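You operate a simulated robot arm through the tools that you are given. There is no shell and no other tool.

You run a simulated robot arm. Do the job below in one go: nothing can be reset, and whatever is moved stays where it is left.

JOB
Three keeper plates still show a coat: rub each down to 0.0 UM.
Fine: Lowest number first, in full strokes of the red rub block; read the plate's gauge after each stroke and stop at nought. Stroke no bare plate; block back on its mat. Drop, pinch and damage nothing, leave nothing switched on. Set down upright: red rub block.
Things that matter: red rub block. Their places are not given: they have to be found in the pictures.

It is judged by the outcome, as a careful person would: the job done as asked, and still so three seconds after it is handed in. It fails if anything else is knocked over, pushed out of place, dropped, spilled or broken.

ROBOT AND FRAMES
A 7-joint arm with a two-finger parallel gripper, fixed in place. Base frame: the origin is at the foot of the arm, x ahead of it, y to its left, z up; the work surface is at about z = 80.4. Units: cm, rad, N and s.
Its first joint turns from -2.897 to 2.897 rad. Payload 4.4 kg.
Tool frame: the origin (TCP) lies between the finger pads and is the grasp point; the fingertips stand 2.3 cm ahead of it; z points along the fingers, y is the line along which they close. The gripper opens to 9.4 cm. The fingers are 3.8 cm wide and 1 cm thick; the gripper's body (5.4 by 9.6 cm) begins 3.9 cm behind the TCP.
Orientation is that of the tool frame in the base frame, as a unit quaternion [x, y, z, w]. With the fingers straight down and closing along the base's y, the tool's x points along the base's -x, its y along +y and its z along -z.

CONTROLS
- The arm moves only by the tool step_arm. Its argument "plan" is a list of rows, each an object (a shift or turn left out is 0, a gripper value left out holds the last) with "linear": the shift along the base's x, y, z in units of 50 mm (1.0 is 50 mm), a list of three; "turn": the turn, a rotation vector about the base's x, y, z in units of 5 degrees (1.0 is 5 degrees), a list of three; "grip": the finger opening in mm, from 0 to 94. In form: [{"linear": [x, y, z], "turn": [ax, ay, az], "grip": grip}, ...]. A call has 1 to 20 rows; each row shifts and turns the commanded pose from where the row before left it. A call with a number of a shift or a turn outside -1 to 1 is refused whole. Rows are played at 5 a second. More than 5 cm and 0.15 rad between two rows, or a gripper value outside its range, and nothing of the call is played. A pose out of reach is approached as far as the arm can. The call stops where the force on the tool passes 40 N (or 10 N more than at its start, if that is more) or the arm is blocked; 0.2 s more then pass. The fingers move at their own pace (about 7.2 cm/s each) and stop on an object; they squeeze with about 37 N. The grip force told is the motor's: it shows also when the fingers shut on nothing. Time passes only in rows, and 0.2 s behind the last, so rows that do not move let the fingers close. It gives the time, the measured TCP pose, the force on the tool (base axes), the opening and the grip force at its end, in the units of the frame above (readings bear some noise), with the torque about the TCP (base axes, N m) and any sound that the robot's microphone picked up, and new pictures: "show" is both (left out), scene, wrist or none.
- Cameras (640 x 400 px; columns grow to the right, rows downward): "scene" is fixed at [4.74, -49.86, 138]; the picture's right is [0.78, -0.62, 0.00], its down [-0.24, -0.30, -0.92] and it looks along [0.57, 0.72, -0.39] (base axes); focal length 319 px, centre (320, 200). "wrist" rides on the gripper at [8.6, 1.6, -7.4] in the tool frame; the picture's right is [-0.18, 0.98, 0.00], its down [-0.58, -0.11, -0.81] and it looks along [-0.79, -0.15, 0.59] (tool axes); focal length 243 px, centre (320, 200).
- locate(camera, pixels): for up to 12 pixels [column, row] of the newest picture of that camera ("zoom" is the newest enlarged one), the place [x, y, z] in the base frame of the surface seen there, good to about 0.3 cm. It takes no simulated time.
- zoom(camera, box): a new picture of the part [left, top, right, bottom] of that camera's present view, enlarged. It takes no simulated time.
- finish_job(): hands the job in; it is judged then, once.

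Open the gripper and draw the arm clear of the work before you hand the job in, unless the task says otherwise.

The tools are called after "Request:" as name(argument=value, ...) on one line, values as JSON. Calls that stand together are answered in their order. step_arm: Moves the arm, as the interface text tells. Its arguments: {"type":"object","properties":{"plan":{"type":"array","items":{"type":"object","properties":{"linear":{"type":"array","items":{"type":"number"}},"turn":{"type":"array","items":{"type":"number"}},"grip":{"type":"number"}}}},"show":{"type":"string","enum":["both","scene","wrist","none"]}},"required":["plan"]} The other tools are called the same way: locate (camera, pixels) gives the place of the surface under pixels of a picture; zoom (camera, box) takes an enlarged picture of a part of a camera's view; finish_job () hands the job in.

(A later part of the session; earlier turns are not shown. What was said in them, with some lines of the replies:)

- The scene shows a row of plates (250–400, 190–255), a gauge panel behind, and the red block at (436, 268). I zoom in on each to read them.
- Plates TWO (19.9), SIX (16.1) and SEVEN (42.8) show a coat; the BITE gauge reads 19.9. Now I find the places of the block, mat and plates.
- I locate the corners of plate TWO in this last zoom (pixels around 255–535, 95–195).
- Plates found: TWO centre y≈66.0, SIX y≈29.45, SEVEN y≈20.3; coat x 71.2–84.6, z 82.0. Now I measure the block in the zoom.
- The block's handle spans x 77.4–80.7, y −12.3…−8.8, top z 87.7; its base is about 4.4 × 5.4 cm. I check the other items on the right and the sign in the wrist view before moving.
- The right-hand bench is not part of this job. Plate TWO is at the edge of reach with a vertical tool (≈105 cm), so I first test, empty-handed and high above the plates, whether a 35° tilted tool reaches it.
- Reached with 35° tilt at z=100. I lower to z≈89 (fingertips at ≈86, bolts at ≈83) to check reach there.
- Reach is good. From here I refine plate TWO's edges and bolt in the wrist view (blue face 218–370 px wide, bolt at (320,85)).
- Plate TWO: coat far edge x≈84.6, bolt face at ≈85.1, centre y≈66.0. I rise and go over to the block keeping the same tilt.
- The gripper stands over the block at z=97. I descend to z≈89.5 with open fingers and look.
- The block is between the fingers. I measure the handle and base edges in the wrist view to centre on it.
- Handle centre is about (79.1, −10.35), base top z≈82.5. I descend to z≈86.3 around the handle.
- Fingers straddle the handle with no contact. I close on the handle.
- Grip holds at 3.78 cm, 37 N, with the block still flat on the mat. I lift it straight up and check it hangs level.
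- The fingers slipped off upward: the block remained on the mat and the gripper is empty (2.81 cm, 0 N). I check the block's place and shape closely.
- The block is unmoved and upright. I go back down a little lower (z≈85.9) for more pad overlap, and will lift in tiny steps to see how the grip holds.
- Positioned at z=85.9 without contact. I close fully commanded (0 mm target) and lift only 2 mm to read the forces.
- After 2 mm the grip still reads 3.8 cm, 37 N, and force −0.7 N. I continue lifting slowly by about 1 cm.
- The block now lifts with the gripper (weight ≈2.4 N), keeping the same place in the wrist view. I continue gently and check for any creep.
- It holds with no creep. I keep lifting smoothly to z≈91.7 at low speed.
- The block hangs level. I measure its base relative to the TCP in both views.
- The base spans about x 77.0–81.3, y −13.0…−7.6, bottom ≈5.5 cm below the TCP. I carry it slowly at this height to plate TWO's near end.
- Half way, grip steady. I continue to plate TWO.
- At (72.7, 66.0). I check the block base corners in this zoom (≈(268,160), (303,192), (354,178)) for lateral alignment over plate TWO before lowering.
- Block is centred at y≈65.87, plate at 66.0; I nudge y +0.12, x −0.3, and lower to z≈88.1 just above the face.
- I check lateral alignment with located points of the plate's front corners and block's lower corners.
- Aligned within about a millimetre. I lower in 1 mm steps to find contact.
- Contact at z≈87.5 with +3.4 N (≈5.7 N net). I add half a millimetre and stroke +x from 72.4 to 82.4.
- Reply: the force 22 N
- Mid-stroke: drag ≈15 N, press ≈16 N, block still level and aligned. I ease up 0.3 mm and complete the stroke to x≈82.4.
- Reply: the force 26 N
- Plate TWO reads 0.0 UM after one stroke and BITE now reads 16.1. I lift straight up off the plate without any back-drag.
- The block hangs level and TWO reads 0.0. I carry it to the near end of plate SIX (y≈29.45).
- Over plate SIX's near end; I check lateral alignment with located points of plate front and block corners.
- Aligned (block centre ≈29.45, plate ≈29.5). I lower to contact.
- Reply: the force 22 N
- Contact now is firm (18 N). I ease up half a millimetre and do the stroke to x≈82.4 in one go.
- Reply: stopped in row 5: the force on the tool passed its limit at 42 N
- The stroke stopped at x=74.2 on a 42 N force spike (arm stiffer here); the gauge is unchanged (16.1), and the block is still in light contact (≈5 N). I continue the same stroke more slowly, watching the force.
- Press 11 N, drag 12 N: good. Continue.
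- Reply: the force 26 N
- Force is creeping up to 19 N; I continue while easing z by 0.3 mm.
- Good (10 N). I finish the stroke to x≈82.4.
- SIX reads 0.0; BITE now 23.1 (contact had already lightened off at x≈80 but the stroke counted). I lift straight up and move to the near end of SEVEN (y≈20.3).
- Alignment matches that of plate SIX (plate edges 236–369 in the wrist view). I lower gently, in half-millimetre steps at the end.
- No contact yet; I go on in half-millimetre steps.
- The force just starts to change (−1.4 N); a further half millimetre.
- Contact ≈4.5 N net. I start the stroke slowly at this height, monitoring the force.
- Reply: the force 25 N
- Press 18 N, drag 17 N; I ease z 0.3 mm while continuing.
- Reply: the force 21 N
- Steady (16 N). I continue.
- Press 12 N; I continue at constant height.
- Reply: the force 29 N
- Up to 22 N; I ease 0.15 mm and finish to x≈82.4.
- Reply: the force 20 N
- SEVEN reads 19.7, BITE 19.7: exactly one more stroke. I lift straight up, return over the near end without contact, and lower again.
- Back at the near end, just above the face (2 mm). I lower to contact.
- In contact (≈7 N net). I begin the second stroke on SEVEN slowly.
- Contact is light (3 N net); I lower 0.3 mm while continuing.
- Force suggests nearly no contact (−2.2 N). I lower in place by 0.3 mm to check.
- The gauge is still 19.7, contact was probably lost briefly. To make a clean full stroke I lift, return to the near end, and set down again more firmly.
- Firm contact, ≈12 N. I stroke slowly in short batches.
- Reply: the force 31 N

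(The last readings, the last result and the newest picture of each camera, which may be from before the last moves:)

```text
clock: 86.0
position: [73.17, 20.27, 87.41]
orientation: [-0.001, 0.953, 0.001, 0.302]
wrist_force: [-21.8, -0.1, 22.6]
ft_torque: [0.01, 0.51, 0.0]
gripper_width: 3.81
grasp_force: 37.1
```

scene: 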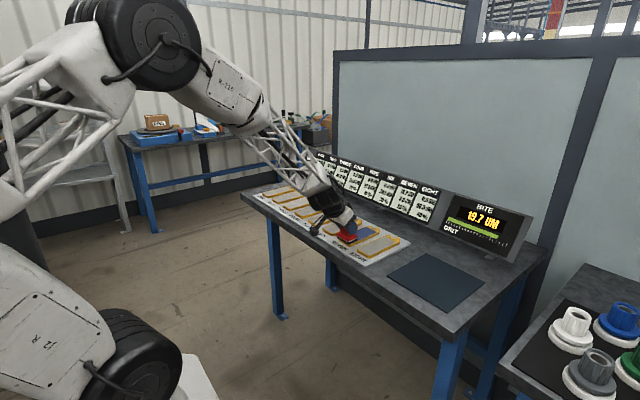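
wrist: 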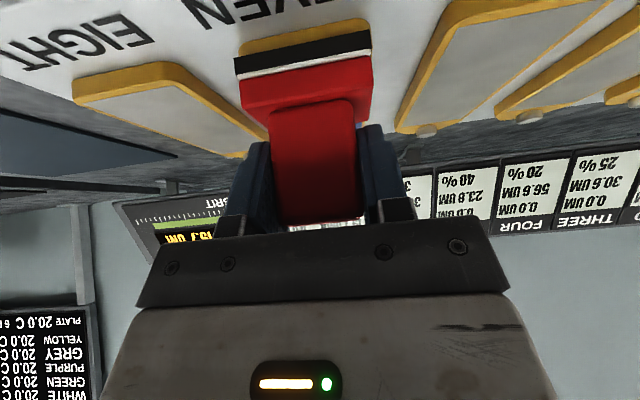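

Press 23 N; I ease 0.15 mm and continue.

Request:
step_arm(plan=[{"linear": [0.08, 0, 0.003]}, {"linear": [0.08, 0, 0]}, {"linear": [0.08, 0, 0]}], show="none")

```text
clock: 86.8
position: [74.39, 20.33, 87.5]
orientation: [0.001, 0.953, 0.001, 0.302]
wrist_force: [-22.2, -2.1, 26.6]
ft_torque: [-0.11, 0.51, -0.08]
gripper_width: 3.78
grasp_force: 37.2
```

Request:
step_arm(plan=[{"linear": [0.08, 0, 0.003]}, {"linear": [0.08, 0, 0.001]}, {"linear": [0.08, 0, 0]}], show="none")

```text
clock: 87.6
position: [75.63, 20.34, 87.64]
orientation: [0.0, 0.954, 0.0, 0.301]
wrist_force: [-18.9, -0.4, 20.6]
ft_torque: [0.01, 0.43, 0.0]
gripper_width: 3.79
grasp_force: 36.7
```

Press 21 N, drag 19 N, stable. Continue.

Request:
step_arm(plan=[{"linear": [0.08, 0, 0]}, {"linear": [0.08, 0, 0]}, {"linear": [0.08, 0, 0]}, {"linear": [0.08, 0, 0]}], show="none")

```text
clock: 88.6
position: [77.19, 20.28, 87.51]
orientation: [0.0, 0.953, 0.001, 0.303]
wrist_force: [-14.1, 1.2, 23.8]
ft_torque: [0.05, 0.1, 0.01]
gripper_width: 3.79
grasp_force: 37.7
```

Request:
step_arm(plan=[{"linear": [0.08, 0, 0.002]}, {"linear": [0.08, 0, 0]}, {"linear": [0.08, 0, 0]}, {"linear": [0.08, 0, 0]}], show="none")

```text
clock: 89.6
position: [78.8, 20.29, 87.5]
orientation: [0.0, 0.953, 0.0, 0.301]
wrist_force: [-20.7, 0.2, 22.8]
ft_torque: [0.01, 0.46, 0.0]
gripper_width: 3.78
grasp_force: 36.8
```

Steady at 23 N. I finish the stroke to x≈82.4.

Request:
step_arm(plan=[{"linear": [0.08, 0, 0.001]}, {"linear": [0.08, 0, 0]}, {"linear": [0.08, 0, 0]}, {"linear": [0.08, 0, 0]}], show="scene")

Request:
zoom(camera="scene", box=[295, 145, 445, 239])

```text
clock: 90.6
position: [80.4, 20.16, 87.56]
orientation: [0.0, 0.953, 0.0, 0.302]
wrist_force: [-20.3, -1.3, 23.5]
ft_torque: [0.01, 0.45, 0.03]
gripper_width: 3.78
grasp_force: 37.0
```

scene: 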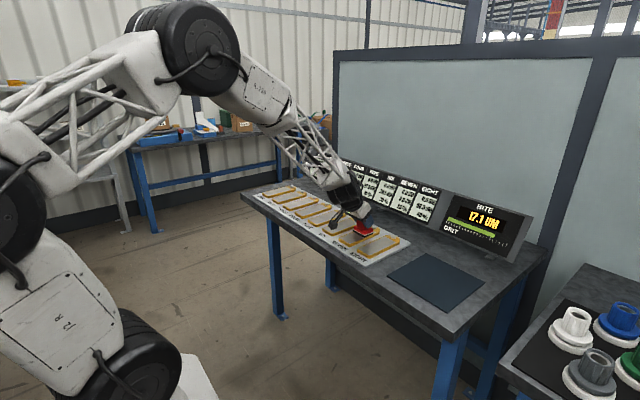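

```text
4.26 times, centred on (370, 192) of scene
```

zoom: 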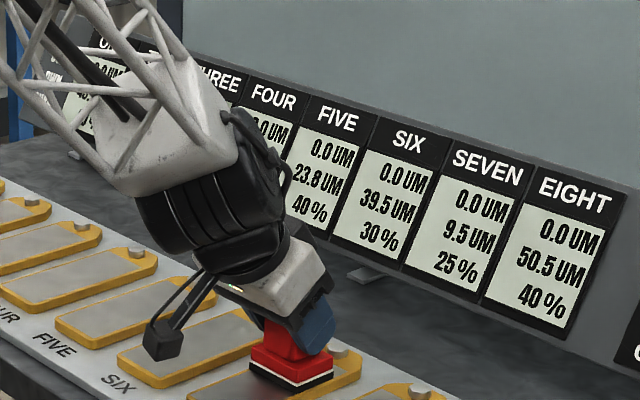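

SEVEN reads 0.0 UM; the stroke has registered, so I stop, lift straight up and carry the block back over the mat (x≈79.1, y≈−10.4).

Request:
step_arm(plan=[{"linear": [0, 0, 0.03]}, {"linear": [0, 0, 0.06]}, {"linear": [0, 0, 0.1]}, {"linear": [0, 0, 0.15]}, {"linear": [0, 0, 0.2]}, {"linear": [0, 0, 0.2]}, {"linear": [0, 0, 0.1]}, {}], show="scene")

Request:
zoom(camera="scene", box=[295, 145, 445, 239])

Request:
step_arm(plan=[{"linear": [0, -0.1, 0]}, {"linear": [-0.02, -0.2, 0]}, {"linear": [-0.02, -0.3, 0]}, {"linear": [-0.02, -0.4, 0]}, {"linear": [-0.02, -0.4, 0]}, {"linear": [-0.02, -0.4, 0]}, {"linear": [-0.02, -0.4, 0]}, {"linear": [-0.02, -0.4, 0]}, {"linear": [-0.02, -0.4, 0]}, {"linear": [-0.02, -0.4, 0]}, {"linear": [-0.02, -0.4, 0]}, {"linear": [-0.02, -0.4, 0]}, {"linear": [-0.02, -0.4, 0]}, {"linear": [-0.02, -0.4, 0]}, {"linear": [-0.02, -0.4, 0]}, {"linear": [0, -0.33, 0]}, {"linear": [0, -0.25, 0]}, {"linear": [0, -0.1, 0]}, {"linear": [0, -0.05, 0]}, {}], show="both")

Request:
zoom(camera="scene", box=[395, 205, 475, 275])

```text
clock: 92.4
position: [80.56, 20.3, 91.57]
orientation: [0.0, 0.954, 0.001, 0.301]
wrist_force: [0.3, 0.4, -1.3]
ft_torque: [0.02, 0.04, 0.03]
gripper_width: 3.78
grasp_force: 37.0
```

scene: 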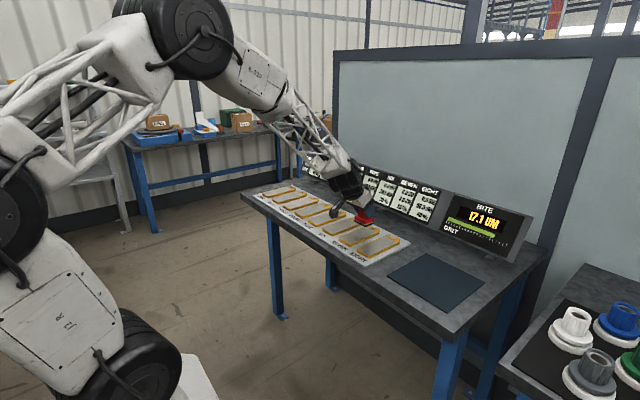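

```text
4.26 times, centred on (370, 192) of scene
```

zoom: 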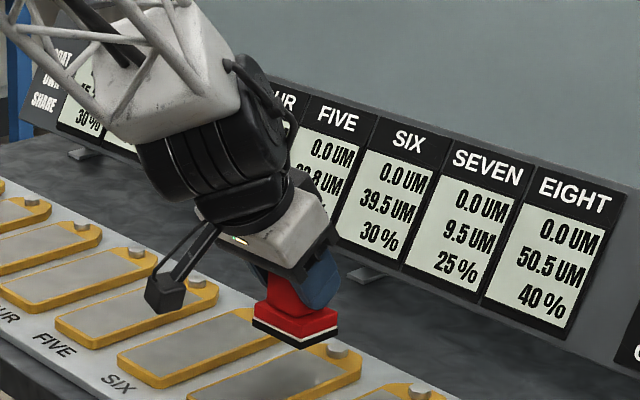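

```text
clock: 96.6
position: [79.06, -10.21, 91.68]
orientation: [0.001, 0.954, 0.0, 0.301]
wrist_force: [-0.2, 0.6, -1.6]
ft_torque: [0.02, 0.04, -0.01]
gripper_width: 3.76
grasp_force: 36.9
```

scene: 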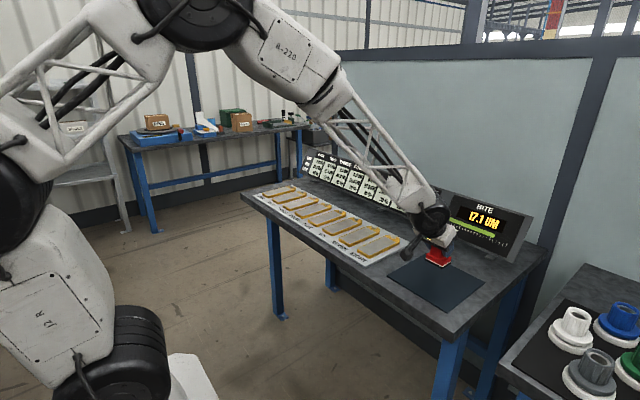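
wrist: 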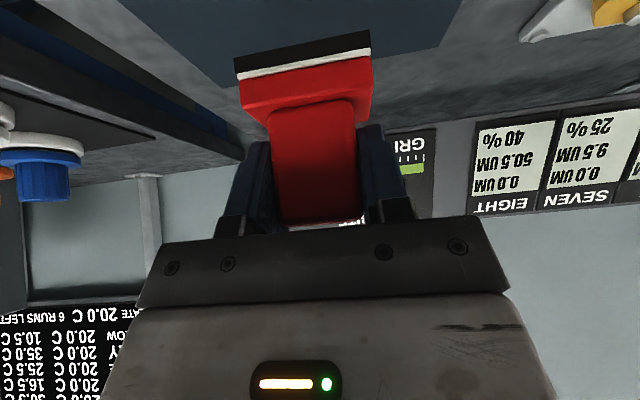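

```text
5.71 times, centred on (435, 240) of scene
```

zoom: 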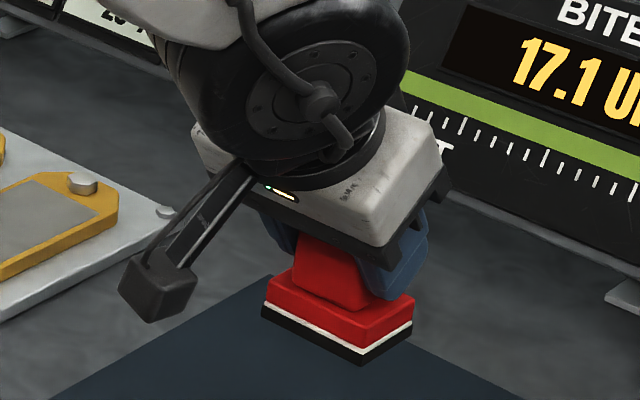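

The block is over its mat at (79.1, −10.2), level. I lower to ≈86.3 and then step to contact.

Request:
step_arm(plan=[{"linear": [0, -0.03, -0.1]}, {"linear": [0, 0, -0.2]}, {"linear": [0, 0, -0.2]}, {"linear": [0, 0, -0.2]}, {"linear": [0, 0, -0.2]}, {"linear": [0, 0, -0.1]}, {"linear": [0, 0, -0.06]}, {}], show="none")

Request:
step_arm(plan=[{"linear": [0, 0, -0.03]}, {"linear": [0, 0, -0.02]}, {}], show="scene")

```text
clock: 98.4
position: [79.14, -10.67, 86.51]
orientation: [0.0, 0.953, 0.0, 0.302]
wrist_force: [0.5, 0.2, -2.2]
ft_torque: [0.03, 0.01, 0.0]
gripper_width: 3.78
grasp_force: 36.5
```

```text
clock: 99.2
position: [79.15, -10.64, 86.18]
orientation: [0.0, 0.953, 0.0, 0.302]
wrist_force: [0.0, 0.6, -3.1]
ft_torque: [0.0, 0.04, 0.0]
gripper_width: 3.79
grasp_force: 36.5
```

scene: 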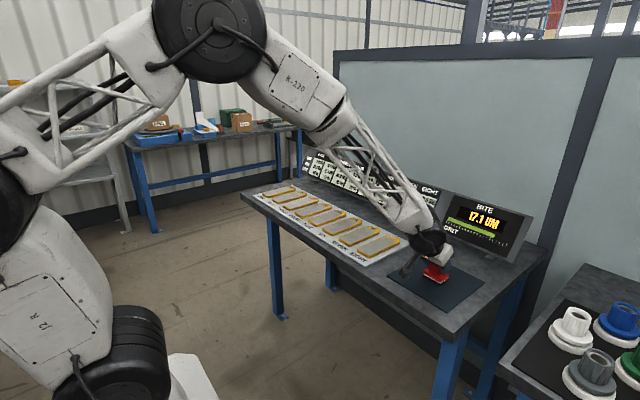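

I shift y +0.2 cm to match the original spot and lower by millimetres.

Request:
step_arm(plan=[{"linear": [0, 0.04, -0.02]}, {"linear": [0, 0, -0.02]}, {}], show="none")

Request:
step_arm(plan=[{"linear": [0, 0, -0.015]}, {}], show="none")

```text
clock: 100.0
position: [79.11, -10.43, 86.04]
orientation: [0.0, 0.954, 0.0, 0.301]
wrist_force: [0.0, 0.5, -1.8]
ft_torque: [0.01, 0.01, 0.0]
gripper_width: 3.78
grasp_force: 36.7
```

```text
clock: 100.6
position: [79.07, -10.29, 85.89]
orientation: [0.0, 0.954, 0.0, 0.301]
wrist_force: [0.0, -0.2, -1.9]
ft_torque: [-0.01, 0.04, 0.0]
gripper_width: 3.8
grasp_force: 36.9
```

No contact yet; half-millimetre steps on.

Request:
step_arm(plan=[{"linear": [0, 0, -0.01]}, {}], show="none")

Request:
step_arm(plan=[{"linear": [0, 0, -0.01]}, {}], show="none")

```text
clock: 101.2
position: [79.07, -10.27, 85.94]
orientation: [0.0, 0.953, 0.0, 0.303]
wrist_force: [-0.2, 0.5, 3.2]
ft_torque: [0.0, -0.13, 0.0]
gripper_width: 3.77
grasp_force: 37.2
```

```text
clock: 101.8
position: [78.98, -10.27, 86.01]
orientation: [0.0, 0.953, 0.0, 0.302]
wrist_force: [5.3, 8.5, 12.2]
ft_torque: [0.43, -0.61, 0.18]
gripper_width: 3.78
grasp_force: 36.7
```

The block stands on the mat (12 N). I ease up half a millimetre and open the fingers.

Request:
step_arm(plan=[{"linear": [0, 0, 0.009]}, {}, {"grip": 42}, {"grip": 55}, {"grip": 75}, {"grip": 94}, {}, {}])

Request:
zoom(camera="scene", box=[405, 225, 477, 285])

```text
clock: 103.6
position: [79.0, -10.32, 85.85]
orientation: [0.0, 0.954, 0.0, 0.301]
wrist_force: [0.8, -0.5, -0.4]
ft_torque: [0.03, -0.01, 0.0]
gripper_width: 9.41
grasp_force: 0.0
```

scene: 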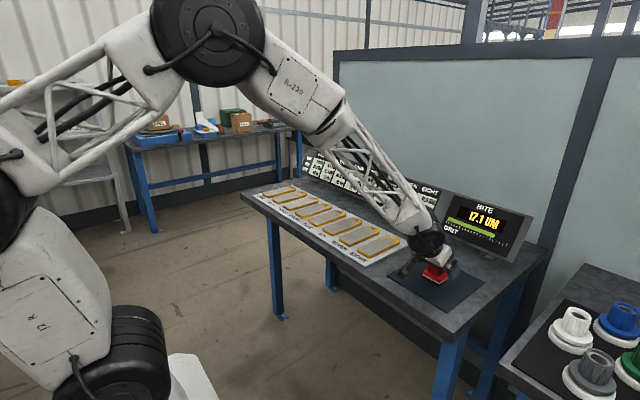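
wrist: 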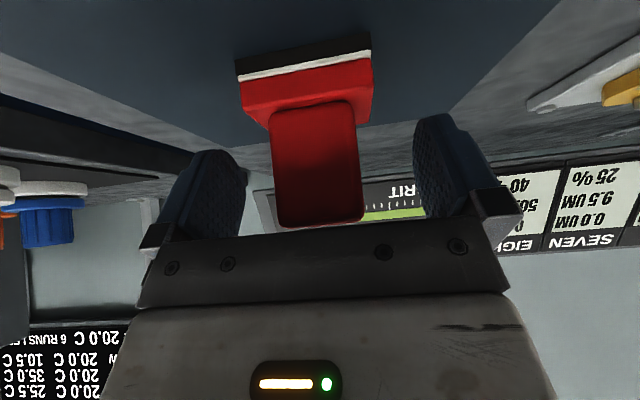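

```text
6.67 times, centred on (441, 255) of scene
```

zoom: 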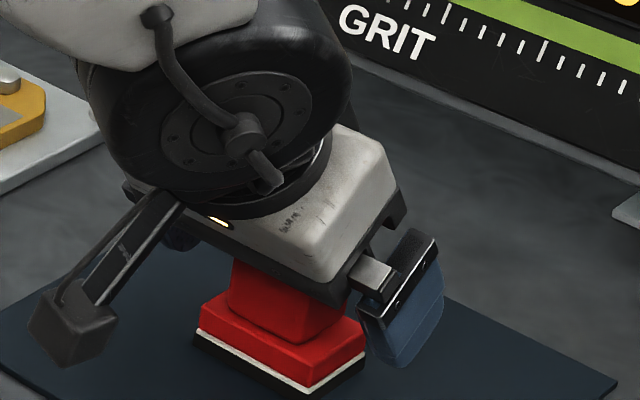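

The block stands upright, released, and the fingers are clear of it. I draw the arm straight up and away, untilting the tool.

Request:
step_arm(plan=[{"linear": [0, 0, 0.2]}, {"linear": [0, 0, 0.4]}, {"linear": [0, 0, 0.7]}, {"linear": [0, 0, 0.8]}, {"linear": [0, 0, 0.8]}, {"linear": [0, 0, 0.8]}, {"linear": [-0.3, 0, 0.8], "turn": [0, 1, 0]}, {"linear": [-0.4, 0, 0.6], "turn": [0, 1, 0]}, {"linear": [-0.5, 0, 0], "turn": [0, 1, 0]}, {"linear": [-0.5, 0, 0], "turn": [0, 1, 0]}, {"linear": [-0.5, 0, 0], "turn": [0, 1, 0]}, {"linear": [-0.5, 0, 0], "turn": [0, 1, 0]}, {"linear": [-0.3, 0, 0], "turn": [0, 1, 0]}, {}])

Request:
zoom(camera="scene", box=[240, 145, 540, 320])

Request:
zoom(camera="scene", box=[295, 145, 445, 239])

Request:
zoom(camera="scene", box=[405, 245, 469, 285])

```text
clock: 106.6
position: [64.05, -10.31, 111.29]
orientation: [0.0, 1.0, 0.0, 0.001]
wrist_force: [0.1, 0.6, 0.6]
ft_torque: [-0.01, -0.01, -0.03]
gripper_width: 9.4
grasp_force: 0.0
```

scene: 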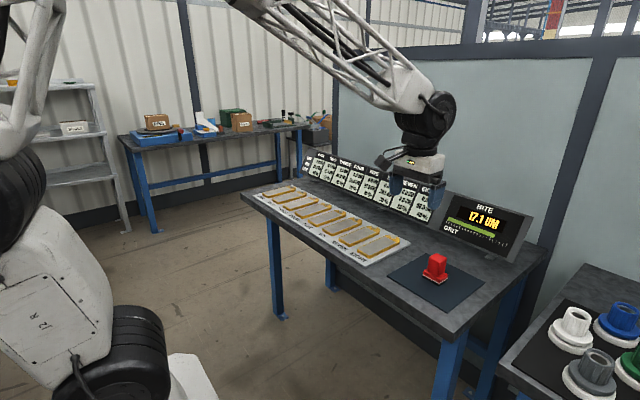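
wrist: 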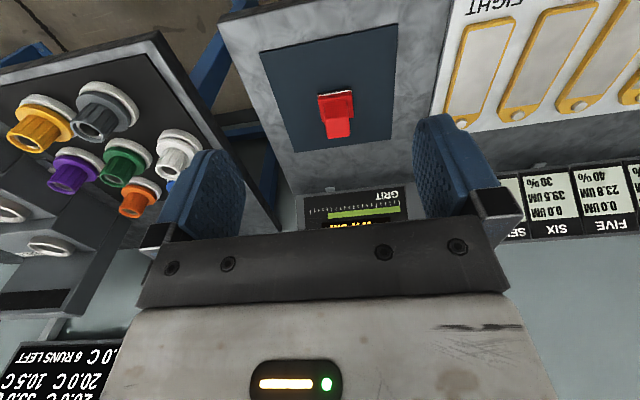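

```text
2.13 times, centred on (390, 232) of scene
```

zoom: 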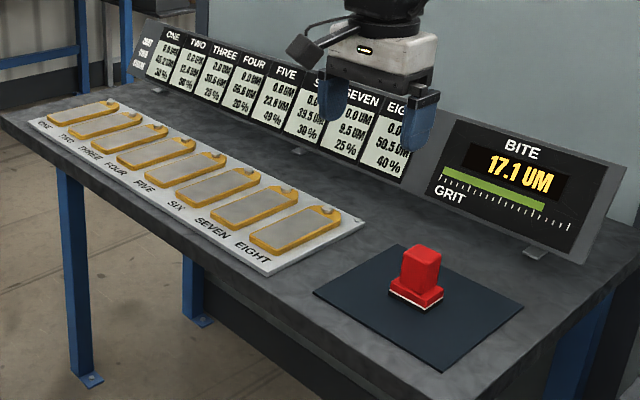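

```text
4.26 times, centred on (370, 192) of scene
```

zoom: 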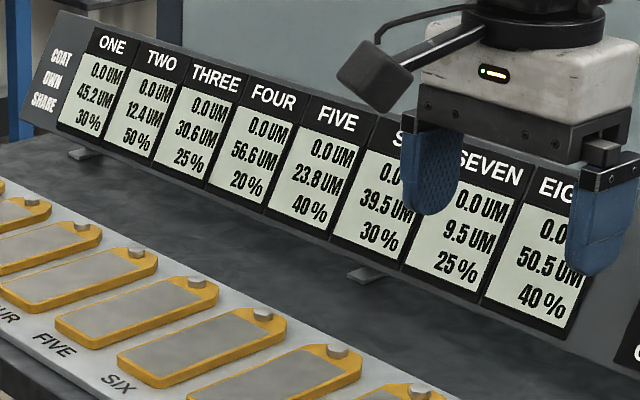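

```text
10.00 times, centred on (437, 265) of scene
```

zoom: 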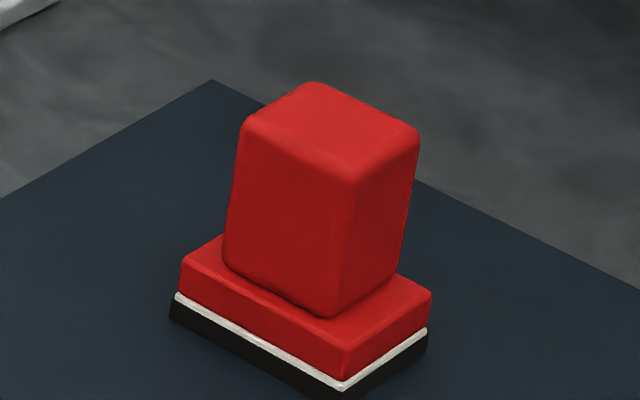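

All plates read 0.0 UM, the red block stands upright on its mat where it began, and the arm is clear with the gripper open. I hand the job in.

Request:
finish_job()

```text
The job is handed in.
```

All three coated plates now read 0.0 UM. The red rub block is back upright on its mat, within a few millimetres of where it started, and nothing was dropped. The arm is clear with the gripper open.

| Plate | Start | Strokes that counted | End |
|---|---|---|---|
| TWO | 19.9 UM | 1 | 0.0 UM |
| SIX | 16.1 UM | 1 | 0.0 UM |
| SEVEN | 42.8 UM | 2 (to 19.7, then 0.0) | 0.0 UM |

I worked in that order, read the gauge after each stroke, and put the block on no bare plate. Four things did not go smoothly:

- **First pick-up:** my first grip slipped off the handle as I lifted. The block stayed on the mat unmoved, and I gripped it again lower down.
- **Plate SIX:** the stroke stopped early when the force passed the limit at 42 N. I carried on from there in light contact, and the gauge dropped to 0.0. Contact had already gone light for the last 2 cm or so of the plate.
- **Plate SEVEN, false start:** one stroke lost contact about 2 cm in, with the gauge unchanged. I lifted off and began that stroke again from the near end.
- **Plate SEVEN, last stroke:** the gauge reached 0.0 about 2 cm short of the far end, so I lifted off there.
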